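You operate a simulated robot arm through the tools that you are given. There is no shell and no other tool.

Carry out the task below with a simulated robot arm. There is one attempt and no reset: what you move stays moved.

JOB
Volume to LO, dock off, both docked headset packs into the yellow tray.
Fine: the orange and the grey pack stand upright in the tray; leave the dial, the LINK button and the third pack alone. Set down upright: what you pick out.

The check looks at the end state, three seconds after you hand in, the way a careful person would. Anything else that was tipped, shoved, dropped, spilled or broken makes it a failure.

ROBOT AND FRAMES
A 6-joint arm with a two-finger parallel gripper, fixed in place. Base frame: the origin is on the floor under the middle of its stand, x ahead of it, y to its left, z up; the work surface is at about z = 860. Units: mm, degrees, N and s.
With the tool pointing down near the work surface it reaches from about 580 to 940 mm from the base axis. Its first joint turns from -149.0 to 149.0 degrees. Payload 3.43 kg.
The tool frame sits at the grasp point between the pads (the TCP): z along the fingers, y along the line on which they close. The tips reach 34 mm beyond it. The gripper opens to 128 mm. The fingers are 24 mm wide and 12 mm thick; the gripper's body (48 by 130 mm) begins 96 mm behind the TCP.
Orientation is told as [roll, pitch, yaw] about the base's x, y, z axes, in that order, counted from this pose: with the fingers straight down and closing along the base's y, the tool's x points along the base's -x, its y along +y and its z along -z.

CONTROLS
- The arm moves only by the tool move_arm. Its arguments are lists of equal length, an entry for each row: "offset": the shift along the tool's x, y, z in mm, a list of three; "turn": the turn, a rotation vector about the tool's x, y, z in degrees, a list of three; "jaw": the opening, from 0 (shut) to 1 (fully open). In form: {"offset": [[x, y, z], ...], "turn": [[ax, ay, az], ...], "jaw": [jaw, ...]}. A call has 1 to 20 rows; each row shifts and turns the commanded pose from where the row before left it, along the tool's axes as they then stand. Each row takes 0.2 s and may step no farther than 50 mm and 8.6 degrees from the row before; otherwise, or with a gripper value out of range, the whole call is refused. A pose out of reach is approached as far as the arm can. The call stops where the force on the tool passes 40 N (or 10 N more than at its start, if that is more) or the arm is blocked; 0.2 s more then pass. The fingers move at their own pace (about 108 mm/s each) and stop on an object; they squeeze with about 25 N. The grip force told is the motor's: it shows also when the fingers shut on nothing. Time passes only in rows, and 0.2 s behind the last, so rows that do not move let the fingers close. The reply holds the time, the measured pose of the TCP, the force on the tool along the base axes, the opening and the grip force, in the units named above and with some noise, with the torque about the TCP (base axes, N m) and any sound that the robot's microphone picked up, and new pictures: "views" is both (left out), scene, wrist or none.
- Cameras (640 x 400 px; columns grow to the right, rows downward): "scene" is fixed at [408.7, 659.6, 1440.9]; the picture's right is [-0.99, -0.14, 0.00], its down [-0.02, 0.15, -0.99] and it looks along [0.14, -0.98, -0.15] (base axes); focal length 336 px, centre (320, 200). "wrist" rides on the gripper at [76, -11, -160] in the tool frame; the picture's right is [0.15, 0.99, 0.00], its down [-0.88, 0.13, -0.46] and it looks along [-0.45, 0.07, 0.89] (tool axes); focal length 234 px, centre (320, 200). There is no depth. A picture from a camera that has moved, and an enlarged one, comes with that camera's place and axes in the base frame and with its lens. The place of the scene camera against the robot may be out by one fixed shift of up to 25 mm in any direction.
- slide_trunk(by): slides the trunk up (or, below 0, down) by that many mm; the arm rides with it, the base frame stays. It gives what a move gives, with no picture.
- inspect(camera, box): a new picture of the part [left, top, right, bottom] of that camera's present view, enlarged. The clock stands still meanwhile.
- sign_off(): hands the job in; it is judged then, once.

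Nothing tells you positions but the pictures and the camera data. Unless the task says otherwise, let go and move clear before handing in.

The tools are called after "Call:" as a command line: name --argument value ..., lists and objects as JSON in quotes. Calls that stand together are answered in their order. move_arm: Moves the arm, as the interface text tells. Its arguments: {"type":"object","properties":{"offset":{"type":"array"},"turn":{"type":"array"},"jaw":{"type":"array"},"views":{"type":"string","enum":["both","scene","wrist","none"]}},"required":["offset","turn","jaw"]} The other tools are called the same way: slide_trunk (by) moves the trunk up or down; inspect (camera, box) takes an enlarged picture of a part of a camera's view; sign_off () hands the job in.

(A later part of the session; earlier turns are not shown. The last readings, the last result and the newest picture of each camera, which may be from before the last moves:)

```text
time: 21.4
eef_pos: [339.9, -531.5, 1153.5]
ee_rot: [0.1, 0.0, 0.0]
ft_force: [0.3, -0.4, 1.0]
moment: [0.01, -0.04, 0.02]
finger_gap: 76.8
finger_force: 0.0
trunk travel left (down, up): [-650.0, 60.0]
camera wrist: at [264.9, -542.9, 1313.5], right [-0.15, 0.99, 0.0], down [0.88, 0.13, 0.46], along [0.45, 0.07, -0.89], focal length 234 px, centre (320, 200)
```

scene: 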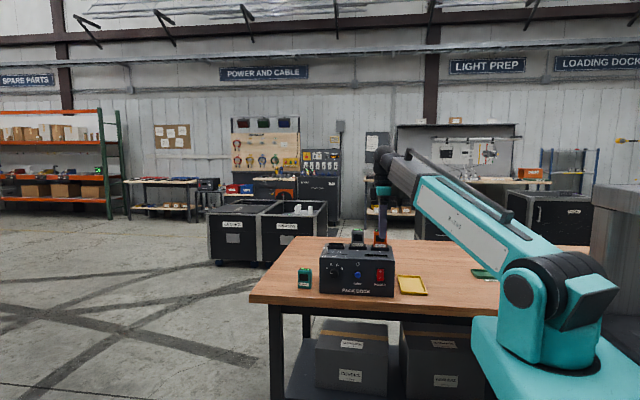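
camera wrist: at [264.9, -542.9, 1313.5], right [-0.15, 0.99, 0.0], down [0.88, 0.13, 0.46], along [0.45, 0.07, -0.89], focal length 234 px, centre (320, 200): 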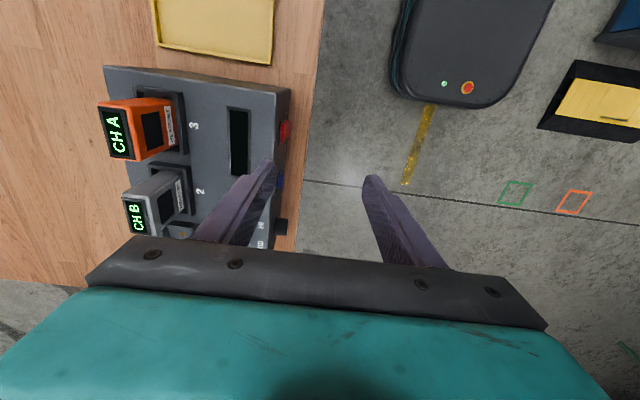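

Now moving over the orange pack for a measuring look.

Call:
move_arm --offset '[[0, -10, -40], [0, -45, -7], [0, -45, 0], [0, -45, 0], [0, -45, 0], [0, 0, 0]]' --turn '[[0, 0, 0], [0, 0, 0], [0, 0, 0], [0, 0, 0], [0, 0, 0], [0, 0, 0]]' --jaw '[0.6, 0.6, 0.6, 0.6, 0.6, 0.6]' --views "wrist"

Call:
inspect --camera "wrist" --box '[240, 60, 400, 220]'

Call:
inspect --camera "scene" --box '[290, 220, 440, 310]'

```text
time: 22.8
eef_pos: [341.3, -723.8, 1200.3]
ee_rot: [0.0, 0.0, 0.0]
ft_force: [0.6, 0.6, -0.6]
moment: [0.0, 0.03, 0.03]
finger_gap: 76.8
finger_force: 0.0
trunk travel left (down, up): [-650.0, 60.0]
camera wrist: at [264.6, -733.8, 1359.8], right [-0.15, 0.99, 0.0], down [0.88, 0.13, 0.46], along [0.45, 0.07, -0.89], focal length 234 px, centre (320, 200)
```

wrist: 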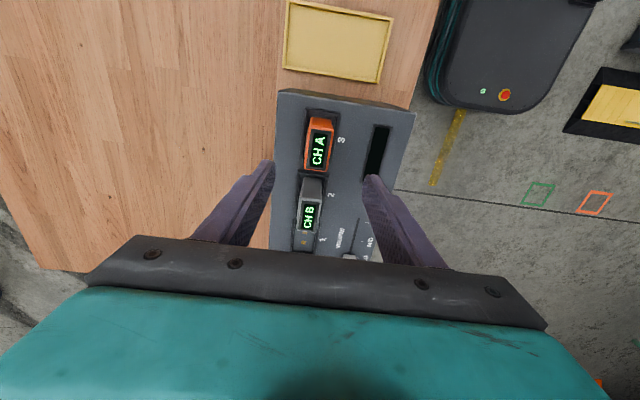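

```text
2.50 times, centred on (320, 140) of wrist
camera zoom: at [264.6, -733.8, 1359.8], right [-0.15, 0.99, 0.0], down [0.88, 0.13, 0.46], along [0.45, 0.07, -0.89], focal length 585 px, centre (320, 350)
```

zoom: 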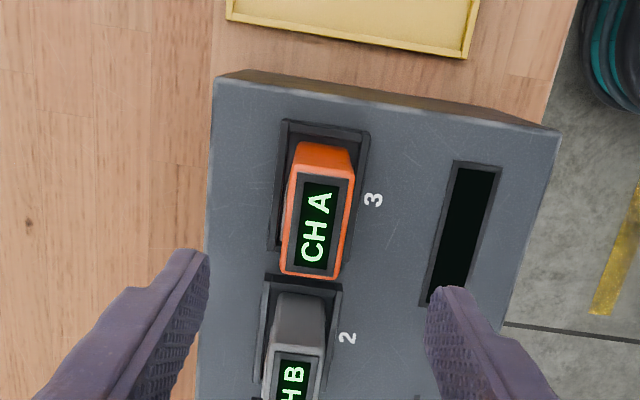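

```text
4.27 times, centred on (365, 265) of scene
camera zoom: at [408.7, 659.6, 1440.9], right [-0.99, -0.14, 0.0], down [-0.02, 0.15, -0.99], along [0.14, -0.98, -0.15], focal length 1432 px, centre (128, -77)
```

zoom: 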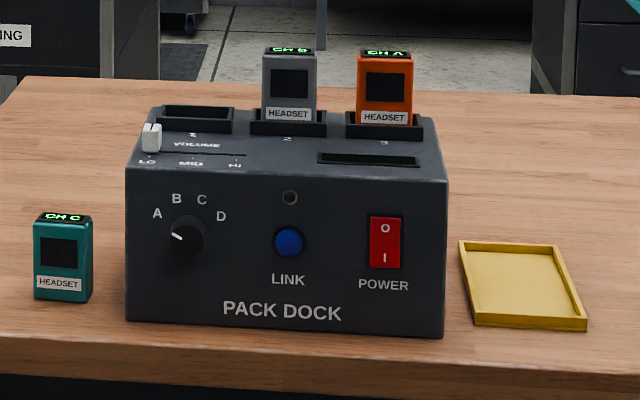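

The dock hasn't shifted. The orange pack's top centre is at about (337.5, -723.7, 1090). I'll descend around it with tips staying above the socket rim.

Call:
move_arm --offset '[[3.5, 0, 40], [0, 0, 45], [0, 0, 30], [0, 0, 0]]' --turn '[[0, 0, 0], [0, 0, 0], [0, 0, 0], [0, 0, 0]]' --jaw '[0.6, 0.6, 0.6, 0.6]' --views "wrist"

Call:
inspect --camera "wrist" --box '[240, 100, 400, 260]'

Call:
inspect --camera "scene" --box '[340, 210, 430, 270]'

```text
time: 23.8
eef_pos: [337.6, -723.0, 1086.3]
ee_rot: [0.0, 0.0, -0.1]
ft_force: [1.0, 0.5, 0.2]
moment: [0.01, 0.01, 0.02]
finger_gap: 77.0
finger_force: 0.0
trunk travel left (down, up): [-650.0, 60.0]
camera wrist: at [261.5, -733.7, 1246.0], right [-0.15, 0.99, 0.0], down [0.88, 0.13, 0.46], along [0.45, 0.07, -0.89], focal length 234 px, centre (320, 200)
```

wrist: 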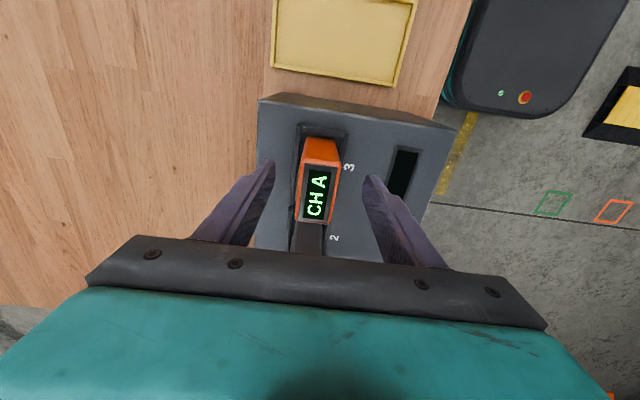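

```text
2.50 times, centred on (320, 180) of wrist
camera zoom: at [261.5, -733.7, 1246.0], right [-0.15, 0.99, 0.0], down [0.88, 0.13, 0.46], along [0.45, 0.07, -0.89], focal length 585 px, centre (320, 250)
```

zoom: 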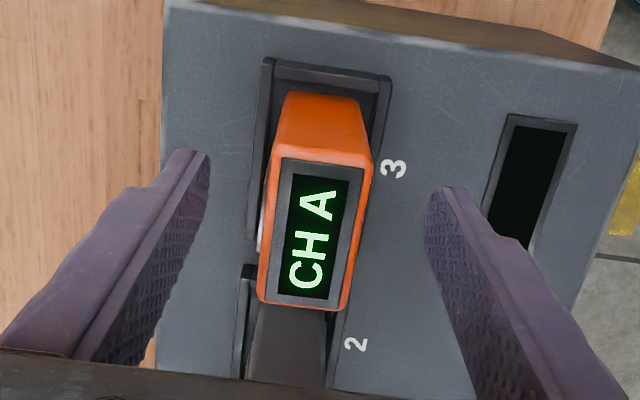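

```text
6.67 times, centred on (385, 240) of scene
camera zoom: at [408.7, 659.6, 1440.9], right [-0.99, -0.14, 0.0], down [-0.02, 0.15, -0.99], along [0.14, -0.98, -0.15], focal length 2238 px, centre (-113, -67)
```

zoom: 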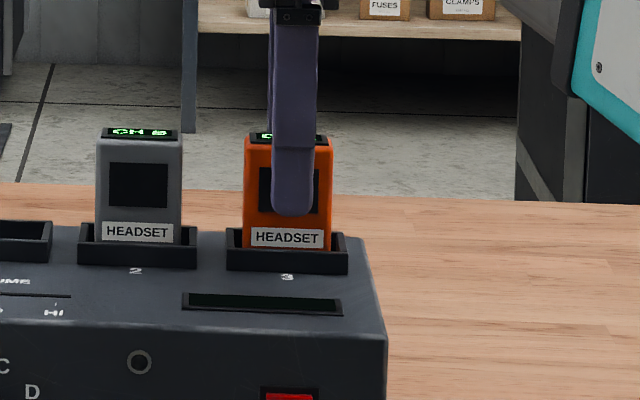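

Centred well. Down the last 15 mm and close on the orange pack.

Call:
move_arm --offset '[[0, -0.7, 15], [0, 0, 0], [0, 0, 0], [0, 0, 0], [0, 0, 0]]' --turn '[[0, 0, 0], [0, 0, 0], [0, 0, 0], [0, 0, 0], [0, 0, 0]]' --jaw '[0.6, 0.4, 0.1, 0.1, 0.1]' --views "both"

Call:
inspect --camera "scene" --box '[340, 210, 430, 270]'

Call:
inspect --camera "wrist" --box '[240, 100, 400, 260]'

```text
time: 25.0
eef_pos: [337.7, -723.8, 1072.5]
ee_rot: [0.0, -0.1, 0.0]
ft_force: [-0.4, -1.7, 2.2]
moment: [0.02, -0.07, -0.03]
finger_gap: 29.8
finger_force: 25.2
trunk travel left (down, up): [-650.0, 60.0]
camera wrist: at [261.3, -734.3, 1231.4], right [-0.15, 0.99, 0.0], down [0.88, 0.13, 0.46], along [0.45, 0.07, -0.89], focal length 234 px, centre (320, 200)
```

scene: 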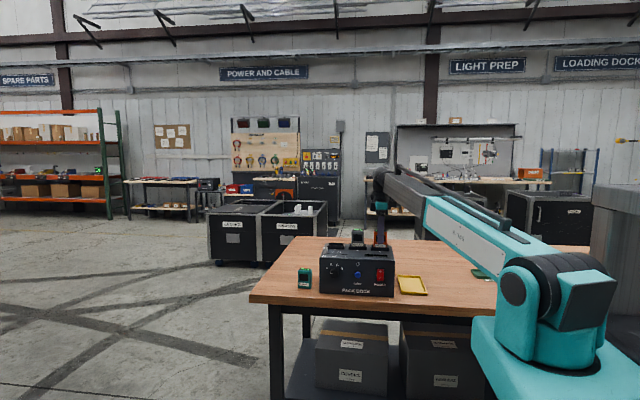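
wrist: 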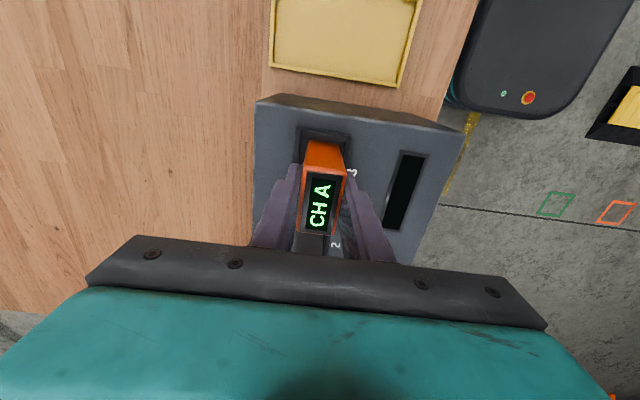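

```text
6.67 times, centred on (385, 240) of scene
camera zoom: at [408.7, 659.6, 1440.9], right [-0.99, -0.14, 0.0], down [-0.02, 0.15, -0.99], along [0.14, -0.98, -0.15], focal length 2238 px, centre (-113, -67)
```

zoom: 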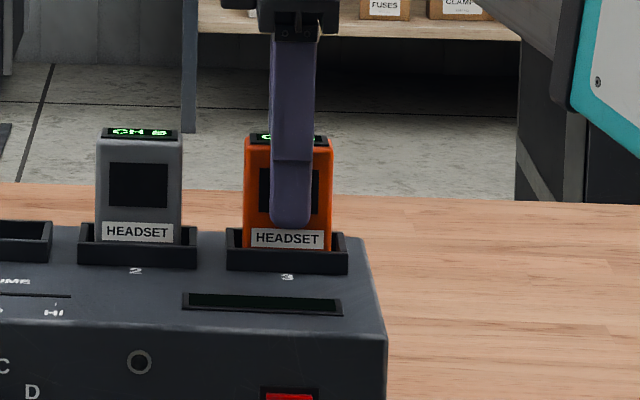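

```text
2.50 times, centred on (320, 180) of wrist
camera zoom: at [261.3, -734.3, 1231.4], right [-0.15, 0.99, 0.0], down [0.88, 0.13, 0.46], along [0.45, 0.07, -0.89], focal length 585 px, centre (320, 250)
```

zoom: 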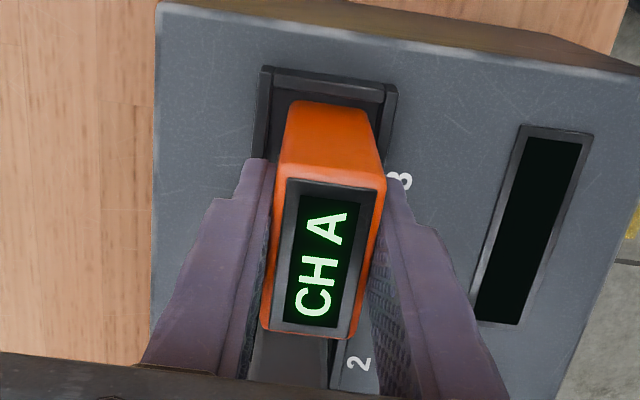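

Gripped (gap 29.8 mm). Lifting slowly straight up.

Call:
move_arm --offset '[[0, 0, -5], [0, 0, -8], [0, 0, -12], [0, 0, -20], [0, 0, -30], [0, 0, -30]]' --turn '[[0, 0, 0], [0, 0, 0], [0, 0, 0], [0, 0, 0], [0, 0, 0], [0, 0, 0]]' --jaw '[0.1, 0.1, 0.1, 0.1, 0.1, 0.1]' --views "both"

Call:
inspect --camera "scene" --box '[330, 190, 430, 270]'

```text
time: 26.4
eef_pos: [339.4, -722.3, 1178.1]
ee_rot: [0.0, 0.0, 0.0]
ft_force: [0.2, 0.3, -1.9]
moment: [0.01, 0.01, -0.03]
finger_gap: 29.6
finger_force: 25.2
trunk travel left (down, up): [-650.0, 60.0]
camera wrist: at [262.8, -733.6, 1336.8], right [-0.15, 0.99, 0.0], down [0.88, 0.13, 0.46], along [0.45, 0.07, -0.89], focal length 234 px, centre (320, 200)
```

scene: 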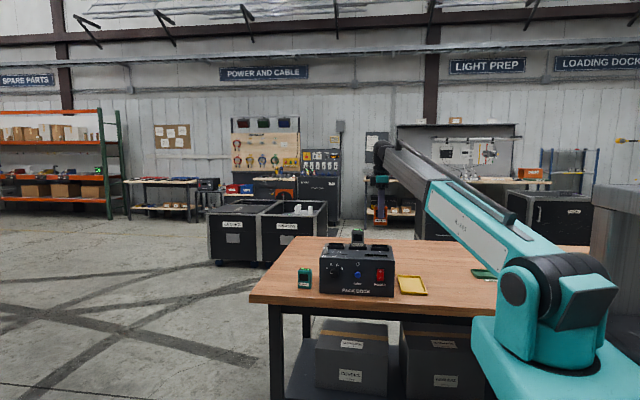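
wrist: 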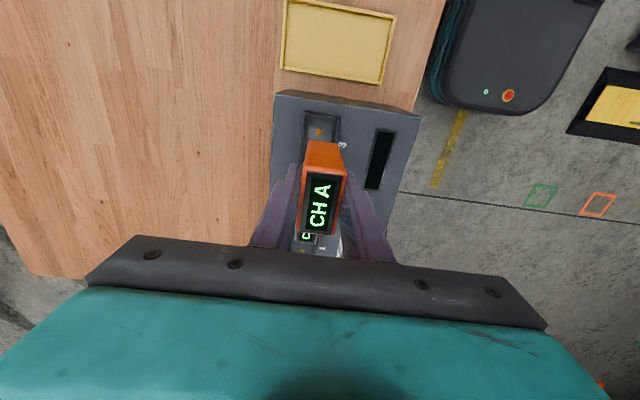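

```text
5.00 times, centred on (380, 230) of scene
camera zoom: at [408.7, 659.6, 1440.9], right [-0.99, -0.14, 0.0], down [-0.02, 0.15, -0.99], along [0.14, -0.98, -0.15], focal length 1678 px, centre (20, 50)
```

zoom: 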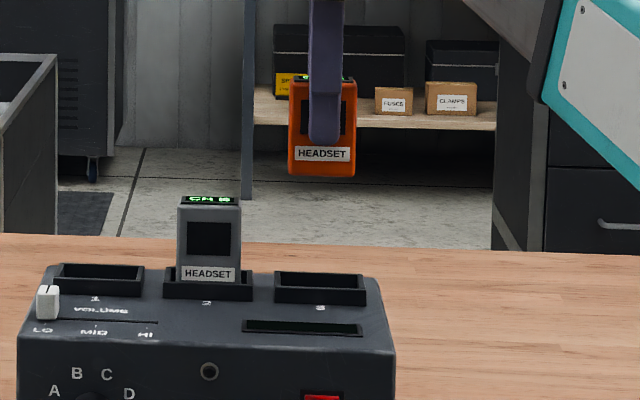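

The orange pack came out cleanly. The tray interior is about x 163–252, y -798…-631. I'll take the orange pack to (207, -756), in the far half of the tray.

Call:
move_arm --offset '[[44, -11.2, 0], [44, -11.2, 0], [44, -11.2, 0], [0, 0, 40], [0, 0, 45], [0, 0, 45], [0, 0, 45], [0, 0, 30], [0, 0, 0]]' --turn '[[0, 0, 0], [0, 0, 0], [0, 0, 0], [0, 0, 0], [0, 0, 0], [0, 0, 0], [0, 0, 0], [0, 0, 0], [0, 0, 0]]' --jaw '[0.1, 0.1, 0.1, 0.1, 0.1, 0.1, 0.1, 0.1, 0.1]' --views "both"

Call:
inspect --camera "scene" --box '[370, 220, 450, 300]'

Call:
inspect --camera "wrist" --box '[220, 60, 460, 260]'

```text
time: 28.4
eef_pos: [203.9, -756.4, 970.1]
ee_rot: [0.1, 0.1, -0.1]
ft_force: [-1.3, -0.3, -2.3]
moment: [0.01, 0.05, 0.04]
finger_gap: 29.8
finger_force: 24.8
trunk travel left (down, up): [-650.0, 60.0]
camera wrist: at [127.5, -768.3, 1128.7], right [-0.15, 0.99, 0.0], down [0.88, 0.13, 0.46], along [0.45, 0.07, -0.89], focal length 234 px, centre (320, 200)
```

scene: 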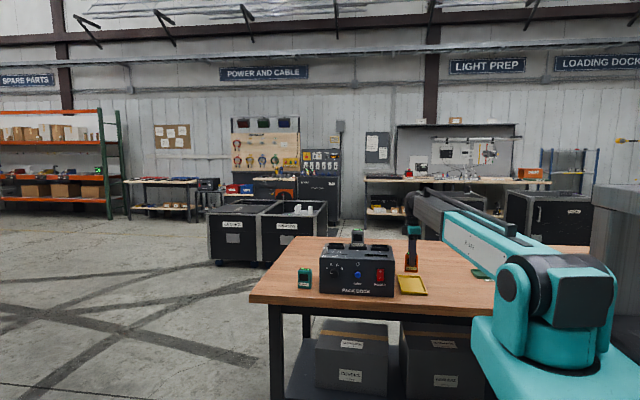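
wrist: 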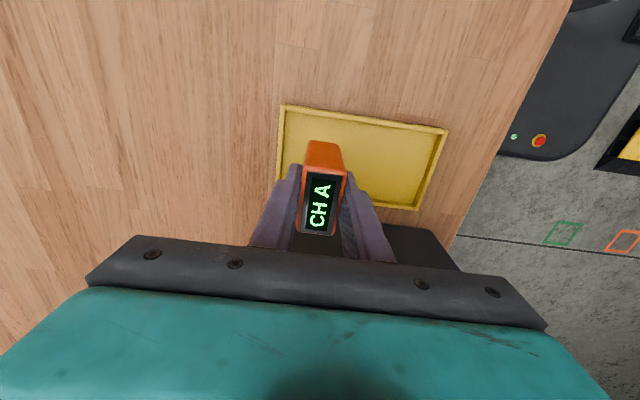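

```text
5.00 times, centred on (410, 260) of scene
camera zoom: at [408.7, 659.6, 1440.9], right [-0.99, -0.14, 0.0], down [-0.02, 0.15, -0.99], along [0.14, -0.98, -0.15], focal length 1678 px, centre (-130, -100)
```

zoom: 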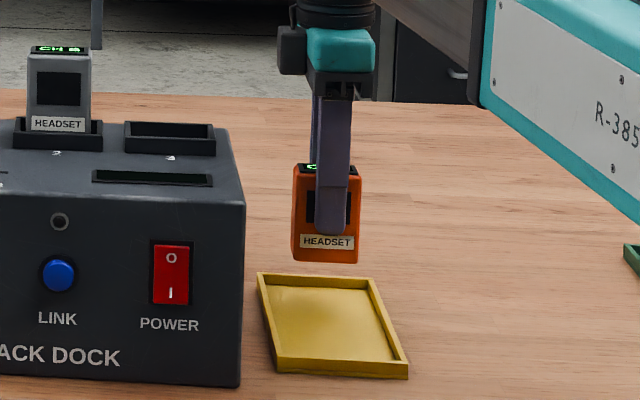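

```text
2.00 times, centred on (340, 160) of wrist
camera zoom: at [127.5, -768.3, 1128.7], right [-0.15, 0.99, 0.0], down [0.88, 0.13, 0.46], along [0.45, 0.07, -0.89], focal length 468 px, centre (280, 280)
```

zoom: 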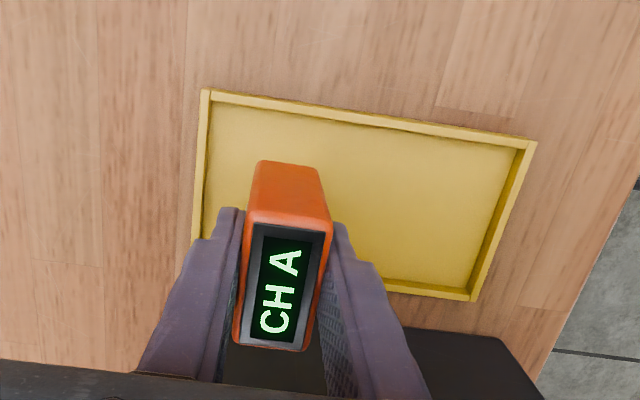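

Position over the tray is good. Lowering in decreasing steps until I feel the floor.

Call:
move_arm --offset '[[-1, 0, 20], [0, 0, 12], [0, 0, 3], [0, 0, 2], [0, 0, 0]]' --turn '[[0, 0, 0], [0, 0, 0], [0, 0, 0], [0, 0, 0], [0, 0, 0]]' --jaw '[0.1, 0.1, 0.1, 0.1, 0.1]' --views "none"

Call:
inspect --camera "scene" --box '[370, 230, 440, 300]'

```text
time: 29.6
eef_pos: [206.9, -755.1, 933.5]
ee_rot: [0.0, 0.0, 0.0]
ft_force: [-0.4, -0.1, -1.4]
moment: [-0.01, 0.02, -0.03]
finger_gap: 29.8
finger_force: 25.6
trunk travel left (down, up): [-650.0, 60.0]
```

```text
5.71 times, centred on (405, 265) of scene
camera zoom: at [408.7, 659.6, 1440.9], right [-0.99, -0.14, 0.0], down [-0.02, 0.15, -0.99], along [0.14, -0.98, -0.15], focal length 1918 px, centre (-166, -171)
```

zoom: 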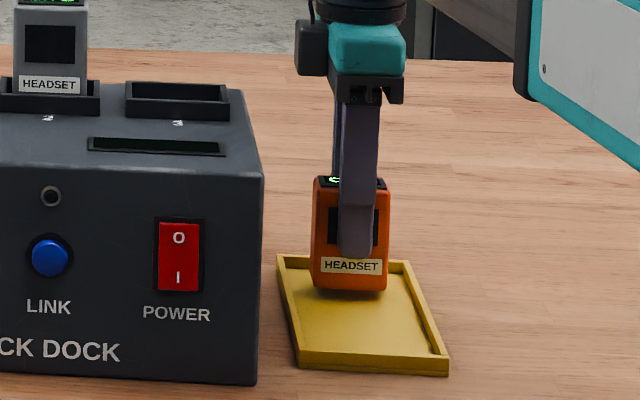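

Call:
move_arm --offset '[[0, 0, 2], [0, 0, 2], [0, 0, 0]]' --turn '[[0, 0, 0], [0, 0, 0], [0, 0, 0]]' --jaw '[0.1, 0.1, 0.1]' --views "none"

```text
time: 30.4
eef_pos: [207.1, -755.6, 929.6]
ee_rot: [0.0, 0.0, 0.0]
ft_force: [0.2, 0.4, -1.8]
moment: [-0.02, 0.02, -0.04]
finger_gap: 29.8
finger_force: 25.3
trunk travel left (down, up): [-650.0, 60.0]
```

Call:
move_arm --offset '[[0, 0, 1.5], [0, 0, 1.5], [0, 0, 0]]' --turn '[[0, 0, 0], [0, 0, 0], [0, 0, 0]]' --jaw '[0.1, 0.1, 0.1]' --views "none"

Call:
inspect --camera "scene" --box '[380, 240, 440, 300]'

```text
time: 31.2
eef_pos: [206.9, -756.0, 927.2]
ee_rot: [0.0, 0.0, 0.0]
ft_force: [0.1, 0.2, -1.4]
moment: [0.03, 0.03, -0.01]
finger_gap: 29.8
finger_force: 24.8
trunk travel left (down, up): [-650.0, 60.0]
```

```text
6.67 times, centred on (410, 270) of scene
camera zoom: at [408.7, 659.6, 1440.9], right [-0.99, -0.14, 0.0], down [-0.02, 0.15, -0.99], along [0.14, -0.98, -0.15], focal length 2238 px, centre (-280, -267)
```

zoom: 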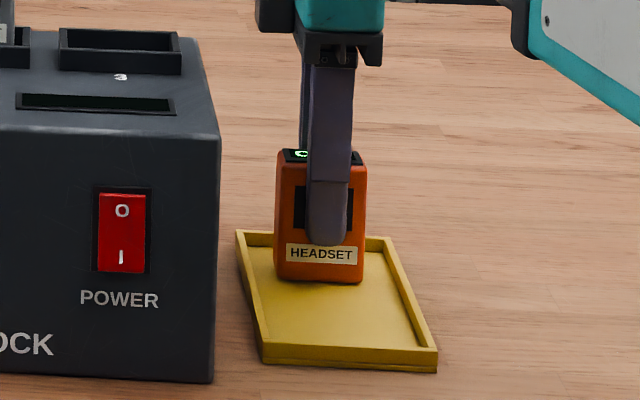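

Call:
move_arm --offset '[[0, 0, 1], [0, 0, 1], [0, 0, 0]]' --turn '[[0, 0, 0], [0, 0, 0], [0, 0, 0]]' --jaw '[0.1, 0.1, 0.1]' --views "none"

```text
time: 32.0
eef_pos: [206.4, -756.4, 925.7]
ee_rot: [-0.1, 0.0, 0.1]
ft_force: [0.2, 0.5, 8.4]
moment: [0.14, -0.01, -0.03]
finger_gap: 29.7
finger_force: 24.7
trunk travel left (down, up): [-650.0, 60.0]
```

Contact with the tray floor (8 N). Opening the jaws a little, then more, then lifting clear.

Call:
move_arm --offset '[[0, 0, 0], [0, 0, 0], [0, 0, 0]]' --turn '[[0, 0, 0], [0, 0, 0], [0, 0, 0]]' --jaw '[0.27, 0.4, 0.4]' --views "wrist"

Call:
inspect --camera "wrist" --box '[220, 60, 460, 260]'

Call:
inspect --camera "scene" --box '[380, 240, 440, 300]'

```text
time: 32.8
eef_pos: [206.1, -755.5, 925.8]
ee_rot: [-0.1, -0.1, 0.0]
ft_force: [-1.3, 0.5, 0.2]
moment: [0.0, 0.02, 0.01]
finger_gap: 51.2
finger_force: 0.0
trunk travel left (down, up): [-650.0, 60.0]
camera wrist: at [130.5, -766.8, 1084.4], right [-0.15, 0.99, 0.0], down [0.88, 0.13, 0.46], along [0.45, 0.07, -0.89], focal length 234 px, centre (320, 200)
```

wrist: 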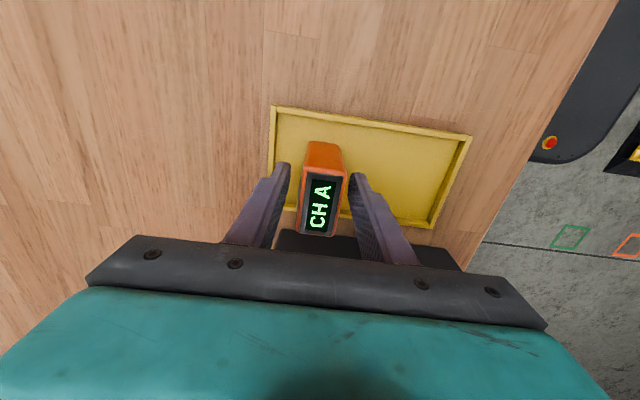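

```text
2.00 times, centred on (340, 160) of wrist
camera zoom: at [130.5, -766.8, 1084.4], right [-0.15, 0.99, 0.0], down [0.88, 0.13, 0.46], along [0.45, 0.07, -0.89], focal length 468 px, centre (280, 280)
```

zoom: 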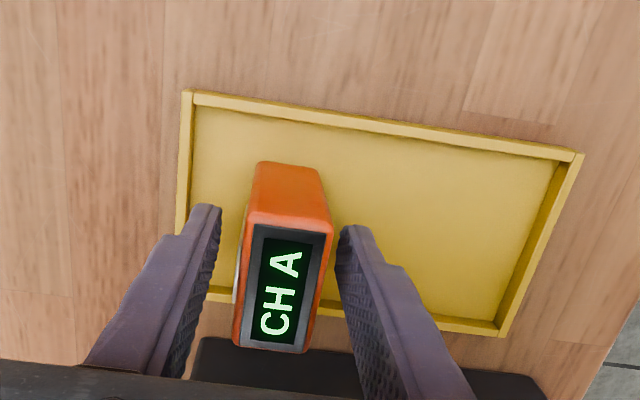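

```text
6.67 times, centred on (410, 270) of scene
camera zoom: at [408.7, 659.6, 1440.9], right [-0.99, -0.14, 0.0], down [-0.02, 0.15, -0.99], along [0.14, -0.98, -0.15], focal length 2238 px, centre (-280, -267)
```

zoom: 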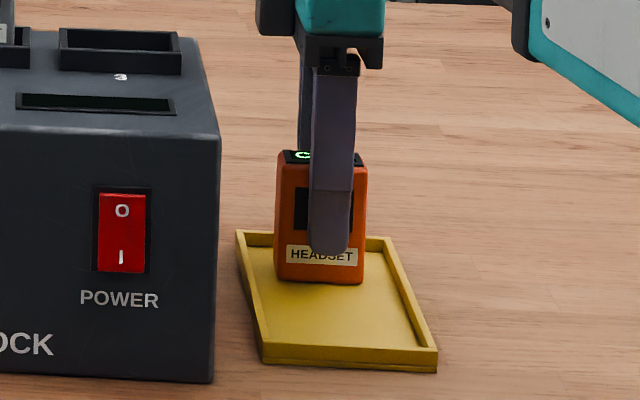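

The orange pack stands freely. Rising straight up, then over to the grey pack.

Call:
move_arm --offset '[[0, 0, -15], [0, 0, -40], [0, 0, -50], [0, 0, -50], [0, 0, -50], [0, 0, -50], [0, 0, -20], [0, 0, 0]]' --turn '[[0, 0, 0], [0, 0, 0], [0, 0, 0], [0, 0, 0], [0, 0, 0], [0, 0, 0], [0, 0, 0], [0, 0, 0]]' --jaw '[0.4, 0.4, 0.4, 0.4, 0.4, 0.4, 0.6, 0.6]' --views "both"

Call:
inspect --camera "scene" --box '[340, 220, 440, 300]'

```text
time: 34.6
eef_pos: [207.9, -756.4, 1203.9]
ee_rot: [-0.1, 0.0, 0.1]
ft_force: [-0.1, -0.6, 0.3]
moment: [-0.02, -0.01, 0.01]
finger_gap: 76.7
finger_force: 0.1
trunk travel left (down, up): [-650.0, 60.0]
camera wrist: at [132.6, -767.2, 1362.6], right [-0.15, 0.99, 0.0], down [0.88, 0.13, 0.46], along [0.45, 0.07, -0.89], focal length 234 px, centre (320, 200)
```

scene: 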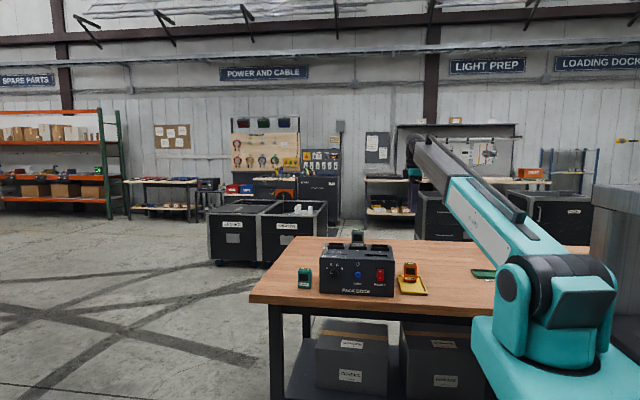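
wrist: 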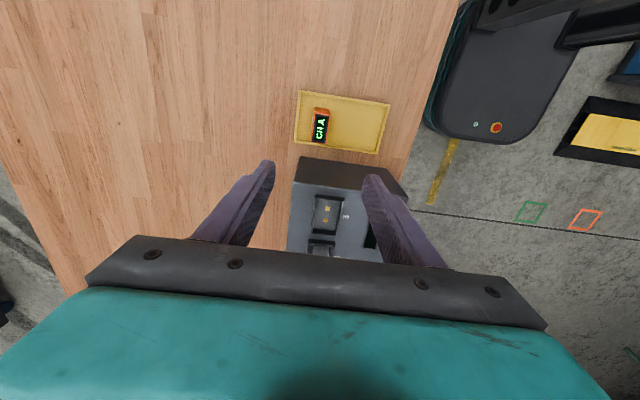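

```text
5.00 times, centred on (390, 260) of scene
camera zoom: at [408.7, 659.6, 1440.9], right [-0.99, -0.14, 0.0], down [-0.02, 0.15, -0.99], along [0.14, -0.98, -0.15], focal length 1678 px, centre (-30, -100)
```

zoom: 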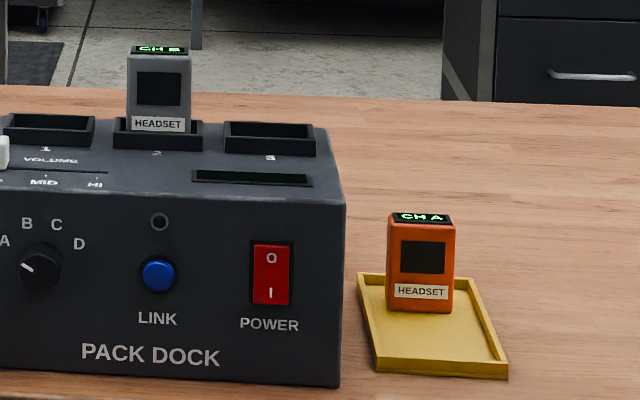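

The orange pack stands upright in the tray. Moving over the grey pack for a measuring look.

Call:
move_arm --offset '[[-44.4, 6.6, 0], [-44.4, 6.6, 0], [-44.4, 6.6, 0], [-44.4, 6.6, 0], [-44.4, 6.6, 0], [0, 0, 40], [0, 0, 30], [0, 0, 0]]' --turn '[[0, 0, 0], [0, 0, 0], [0, 0, 0], [0, 0, 0], [0, 0, 0], [0, 0, 0], [0, 0, 0], [0, 0, 0]]' --jaw '[0.6, 0.6, 0.6, 0.6, 0.6, 0.6, 0.6, 0.6]' --views "wrist"

Call:
inspect --camera "wrist" --box '[240, 80, 400, 240]'

Call:
inspect --camera "scene" --box '[310, 200, 400, 270]'

```text
time: 36.4
eef_pos: [430.0, -724.9, 1129.4]
ee_rot: [0.0, 0.0, 0.0]
ft_force: [0.9, 0.3, -0.3]
moment: [-0.03, 0.01, -0.01]
finger_gap: 76.6
finger_force: 0.1
trunk travel left (down, up): [-650.0, 60.0]
camera wrist: at [353.4, -734.8, 1289.0], right [-0.15, 0.99, 0.0], down [0.88, 0.13, 0.46], along [0.45, 0.07, -0.89], focal length 234 px, centre (320, 200)
```

wrist: 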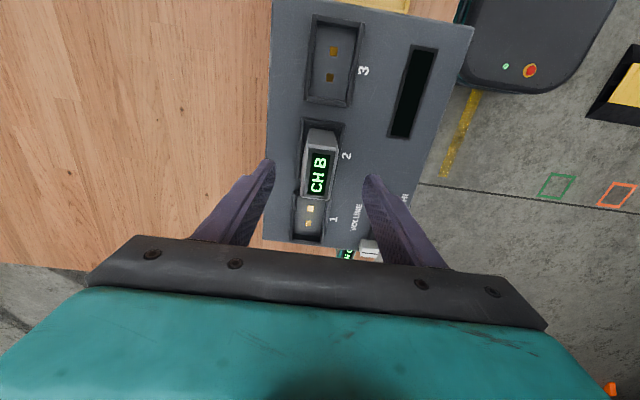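

```text
2.50 times, centred on (320, 160) of wrist
camera zoom: at [353.4, -734.8, 1289.0], right [-0.15, 0.99, 0.0], down [0.88, 0.13, 0.46], along [0.45, 0.07, -0.89], focal length 585 px, centre (320, 300)
```

zoom: 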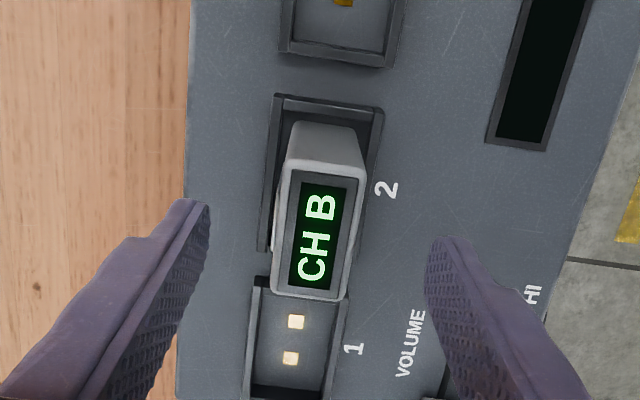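

```text
5.71 times, centred on (355, 235) of scene
camera zoom: at [408.7, 659.6, 1440.9], right [-0.99, -0.14, 0.0], down [-0.02, 0.15, -0.99], along [0.14, -0.98, -0.15], focal length 1918 px, centre (120, 0)
```

zoom: 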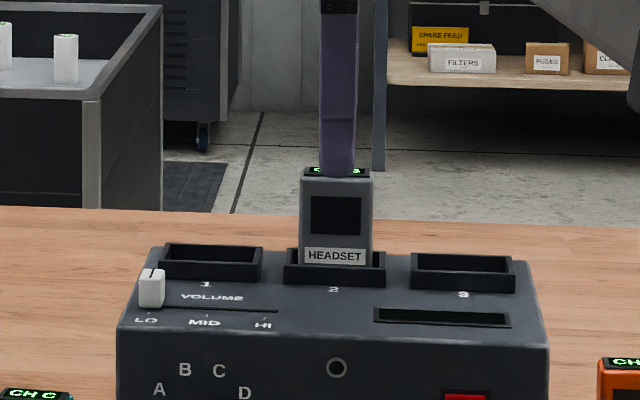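

The grey pack's centre is at about (429, -724.5), with the same height as the orange one. Descending around it.

Call:
move_arm --offset '[[1, 0.4, 30], [0, 0, 27], [0, 0, 0]]' --turn '[[0, 0, 0], [0, 0, 0], [0, 0, 0]]' --jaw '[0.6, 0.6, 0.6]' --views "wrist"

Call:
inspect --camera "wrist" --box '[240, 100, 400, 260]'

Call:
inspect --camera "scene" --box '[310, 200, 400, 270]'

```text
time: 37.2
eef_pos: [427.8, -723.5, 1073.1]
ee_rot: [-0.1, 0.0, 0.0]
ft_force: [0.6, -0.4, 0.6]
moment: [0.02, -0.01, 0.01]
finger_gap: 76.8
finger_force: 0.1
trunk travel left (down, up): [-650.0, 60.0]
camera wrist: at [351.7, -734.8, 1231.4], right [-0.15, 0.99, 0.0], down [0.88, 0.13, 0.46], along [0.45, 0.07, -0.89], focal length 234 px, centre (320, 200)
```

wrist: 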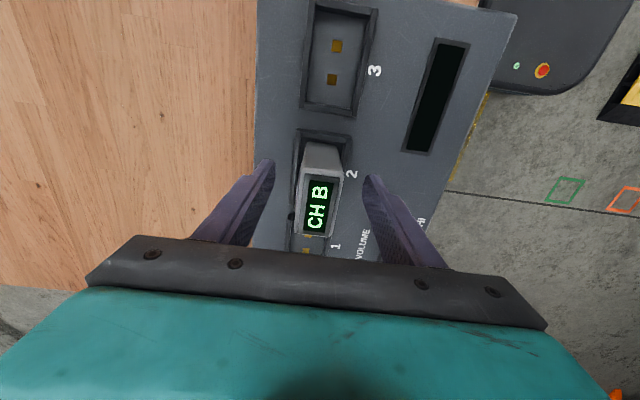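

```text
2.50 times, centred on (320, 180) of wrist
camera zoom: at [351.7, -734.8, 1231.4], right [-0.15, 0.99, 0.0], down [0.88, 0.13, 0.46], along [0.45, 0.07, -0.89], focal length 585 px, centre (320, 250)
```

zoom: 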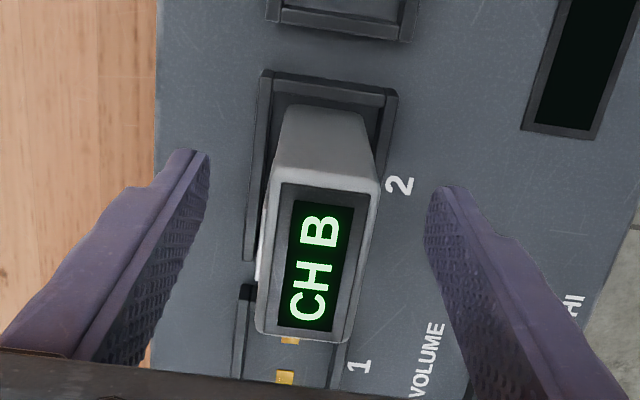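

```text
5.71 times, centred on (355, 235) of scene
camera zoom: at [408.7, 659.6, 1440.9], right [-0.99, -0.14, 0.0], down [-0.02, 0.15, -0.99], along [0.14, -0.98, -0.15], focal length 1918 px, centre (120, 0)
```

zoom: 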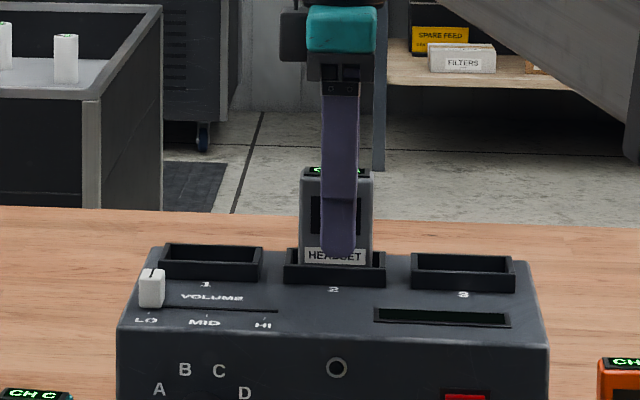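

Both fingers are clear on either side of the grey pack and above the rim. Closing and lifting it gently.

Call:
move_arm --offset '[[0, -0.5, 0.5], [0, 0, 0], [0, 0, 0], [0, 0, 0]]' --turn '[[0, 0, 0], [0, 0, 0], [0, 0, 0], [0, 0, 0]]' --jaw '[0.4, 0.1, 0.1, 0.1]' --views "none"

Call:
move_arm --offset '[[0, 0, -5], [0, 0, -8], [0, 0, -12], [0, 0, -20], [0, 0, -30], [0, 0, -30], [0, 0, 0]]' --turn '[[0, 0, 0], [0, 0, 0], [0, 0, 0], [0, 0, 0], [0, 0, 0], [0, 0, 0], [0, 0, 0]]' --jaw '[0.1, 0.1, 0.1, 0.1, 0.1, 0.1, 0.1]' --views "both"

Call:
inspect --camera "scene" --box '[310, 190, 400, 270]'

```text
time: 38.2
eef_pos: [427.0, -725.0, 1072.3]
ee_rot: [0.0, 0.1, 0.0]
ft_force: [0.4, 0.9, 0.5]
moment: [0.01, 0.02, 0.0]
finger_gap: 29.7
finger_force: 25.4
trunk travel left (down, up): [-650.0, 60.0]
```

```text
time: 39.8
eef_pos: [426.8, -723.2, 1178.9]
ee_rot: [0.0, 0.1, 0.1]
ft_force: [0.9, 0.4, -1.4]
moment: [-0.01, 0.04, -0.02]
finger_gap: 29.8
finger_force: 24.6
trunk travel left (down, up): [-650.0, 60.0]
camera wrist: at [350.7, -734.5, 1338.2], right [-0.15, 0.99, 0.0], down [0.88, 0.13, 0.46], along [0.45, 0.07, -0.89], focal length 234 px, centre (320, 200)
```

scene: 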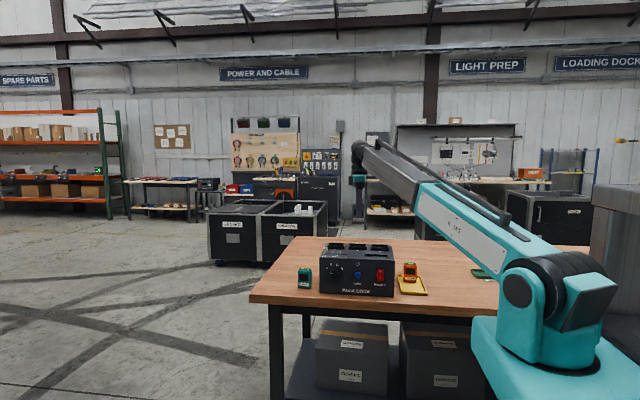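
wrist: 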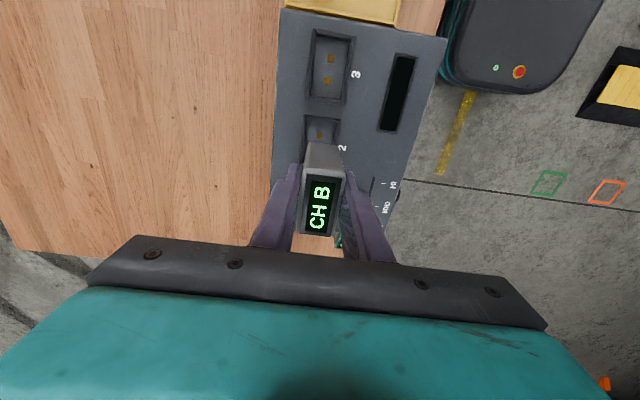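

```text
5.00 times, centred on (355, 230) of scene
camera zoom: at [408.7, 659.6, 1440.9], right [-0.99, -0.14, 0.0], down [-0.02, 0.15, -0.99], along [0.14, -0.98, -0.15], focal length 1678 px, centre (145, 50)
```

zoom: 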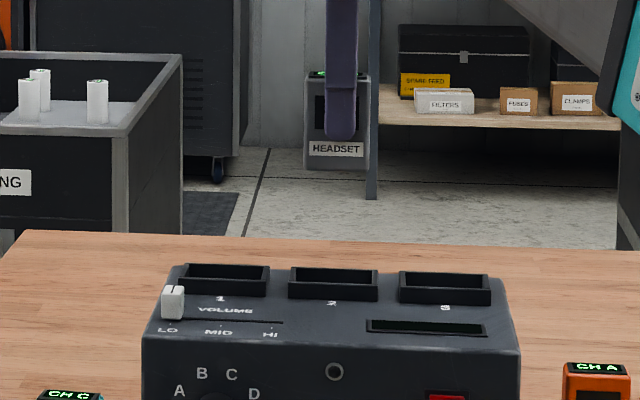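

The grey pack is out cleanly. Taking it to (204, -673), the near half of the tray, well clear of the orange one.

Call:
move_arm --offset '[[44.6, 10.1, 0], [44.6, 10.1, 0], [44.6, 10.1, 0], [44.6, 10.1, 0], [44.6, 10.1, 0], [0, 0, 45], [0, 0, 45], [0, 0, 45], [0, 0, 45], [0, 0, 25], [0, 0, 0]]' --turn '[[0, 0, 0], [0, 0, 0], [0, 0, 0], [0, 0, 0], [0, 0, 0], [0, 0, 0], [0, 0, 0], [0, 0, 0], [0, 0, 0], [0, 0, 0], [0, 0, 0]]' --jaw '[0.1, 0.1, 0.1, 0.1, 0.1, 0.1, 0.1, 0.1, 0.1, 0.1, 0.1]' --views "both"

Call:
inspect --camera "scene" --box '[370, 220, 450, 300]'

Call:
inspect --camera "wrist" --box '[180, 60, 420, 260]'

```text
time: 42.2
eef_pos: [202.6, -672.2, 974.8]
ee_rot: [0.0, 0.0, 0.1]
ft_force: [-0.9, -0.5, -2.3]
moment: [0.01, 0.04, -0.02]
finger_gap: 29.8
finger_force: 24.8
trunk travel left (down, up): [-650.0, 60.0]
camera wrist: at [128.3, -683.6, 1134.3], right [-0.15, 0.99, 0.0], down [0.88, 0.13, 0.46], along [0.45, 0.07, -0.89], focal length 234 px, centre (320, 200)
```

scene: 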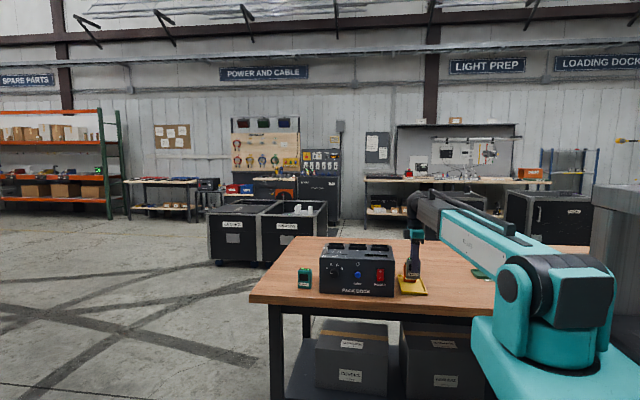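
wrist: 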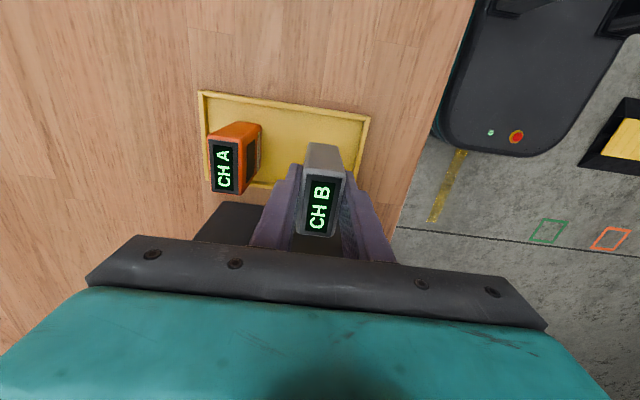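

```text
5.00 times, centred on (410, 260) of scene
camera zoom: at [408.7, 659.6, 1440.9], right [-0.99, -0.14, 0.0], down [-0.02, 0.15, -0.99], along [0.14, -0.98, -0.15], focal length 1678 px, centre (-130, -100)
```

zoom: 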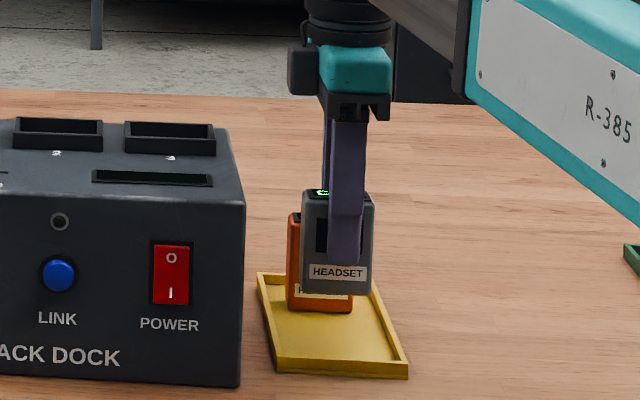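

```text
2.00 times, centred on (300, 160) of wrist
camera zoom: at [128.3, -683.6, 1134.3], right [-0.15, 0.99, 0.0], down [0.88, 0.13, 0.46], along [0.45, 0.07, -0.89], focal length 468 px, centre (360, 280)
```

zoom: 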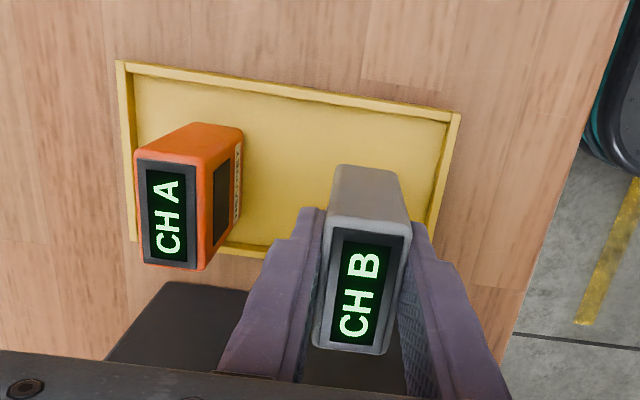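

Both packs are well spaced. Lowering the grey pack, slowly at the end (contact expected near TCP z≈926).

Call:
move_arm --offset '[[0, -0.5, 22], [0, 0, 14], [0, 0, 6], [0, 0, 2], [0, 0, 0]]' --turn '[[0, 0, 0], [0, 0, 0], [0, 0, 0], [0, 0, 0], [0, 0, 0]]' --jaw '[0.1, 0.1, 0.1, 0.1, 0.1]' --views "none"

```text
time: 43.4
eef_pos: [204.1, -674.3, 930.1]
ee_rot: [0.0, 0.0, 0.0]
ft_force: [-0.2, 0.0, -1.4]
moment: [0.0, -0.01, -0.02]
finger_gap: 29.8
finger_force: 24.7
trunk travel left (down, up): [-650.0, 60.0]
```

Call:
move_arm --offset '[[0, 0, 1.5], [0, 0, 1.5], [0, 0, 0]]' --turn '[[0, 0, 0], [0, 0, 0], [0, 0, 0]]' --jaw '[0.1, 0.1, 0.1]' --views "none"

```text
time: 44.2
eef_pos: [205.1, -673.2, 927.3]
ee_rot: [0.1, 0.0, -0.1]
ft_force: [-0.1, -0.2, -1.4]
moment: [-0.01, -0.02, 0.0]
finger_gap: 30.0
finger_force: 24.5
trunk travel left (down, up): [-650.0, 60.0]
```

Call:
move_arm --offset '[[0, 0, 1], [0, 0, 1], [0, 0, 0]]' --turn '[[0, 0, 0], [0, 0, 0], [0, 0, 0]]' --jaw '[0.1, 0.1, 0.1]' --views "none"

```text
time: 45.0
eef_pos: [202.7, -673.0, 925.6]
ee_rot: [-0.1, -0.1, -0.1]
ft_force: [0.1, -2.8, 20.9]
moment: [0.14, 0.12, 0.0]
finger_gap: 29.7
finger_force: 24.8
trunk travel left (down, up): [-650.0, 60.0]
```

Contact made (21 N). I'll ease up half a millimetre and release.

Call:
move_arm --offset '[[0, 0, -0.6], [0, 0, 0], [0, 0, 0], [0, 0, 0]]' --turn '[[0, 0, 0], [0, 0, 0], [0, 0, 0], [0, 0, 0]]' --jaw '[0.1, 0.27, 0.4, 0.4]' --views "wrist"

Call:
inspect --camera "wrist" --box '[180, 60, 420, 260]'

Call:
inspect --camera "scene" --box '[380, 240, 440, 300]'

```text
time: 46.0
eef_pos: [203.7, -673.4, 923.9]
ee_rot: [0.0, 0.0, 0.1]
ft_force: [-0.6, 0.3, -0.5]
moment: [-0.01, 0.04, -0.01]
finger_gap: 51.3
finger_force: 0.0
trunk travel left (down, up): [-650.0, 60.0]
camera wrist: at [128.0, -684.3, 1083.9], right [-0.15, 0.99, 0.0], down [0.88, 0.13, 0.46], along [0.45, 0.07, -0.89], focal length 234 px, centre (320, 200)
```

wrist: 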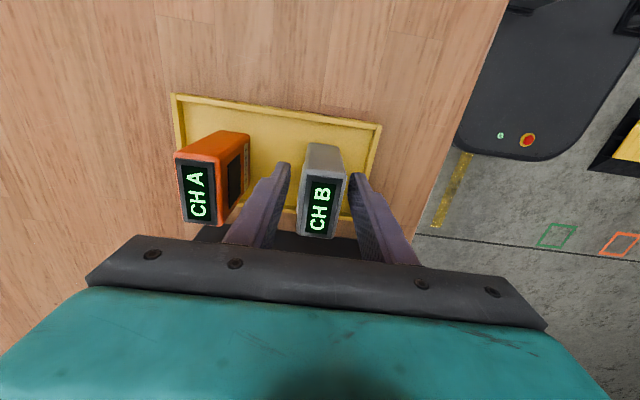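

```text
2.00 times, centred on (300, 160) of wrist
camera zoom: at [128.0, -684.3, 1083.9], right [-0.15, 0.99, 0.0], down [0.88, 0.13, 0.46], along [0.45, 0.07, -0.89], focal length 468 px, centre (360, 280)
```

zoom: 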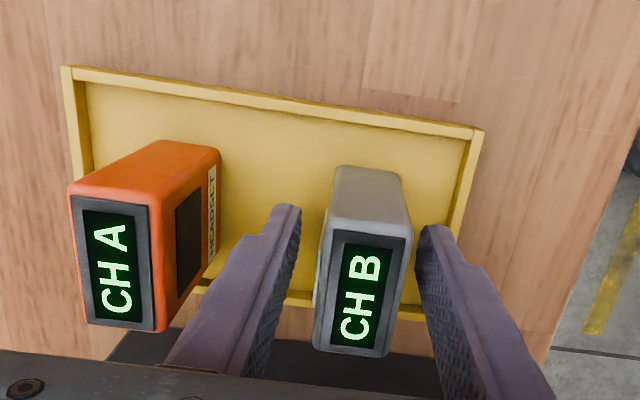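

```text
6.67 times, centred on (410, 270) of scene
camera zoom: at [408.7, 659.6, 1440.9], right [-0.99, -0.14, 0.0], down [-0.02, 0.15, -0.99], along [0.14, -0.98, -0.15], focal length 2238 px, centre (-280, -267)
```

zoom: 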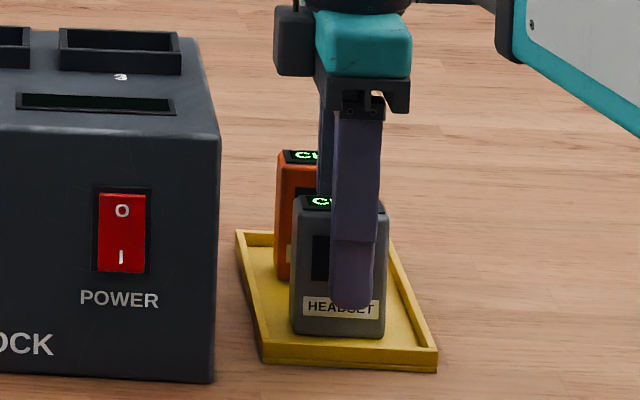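

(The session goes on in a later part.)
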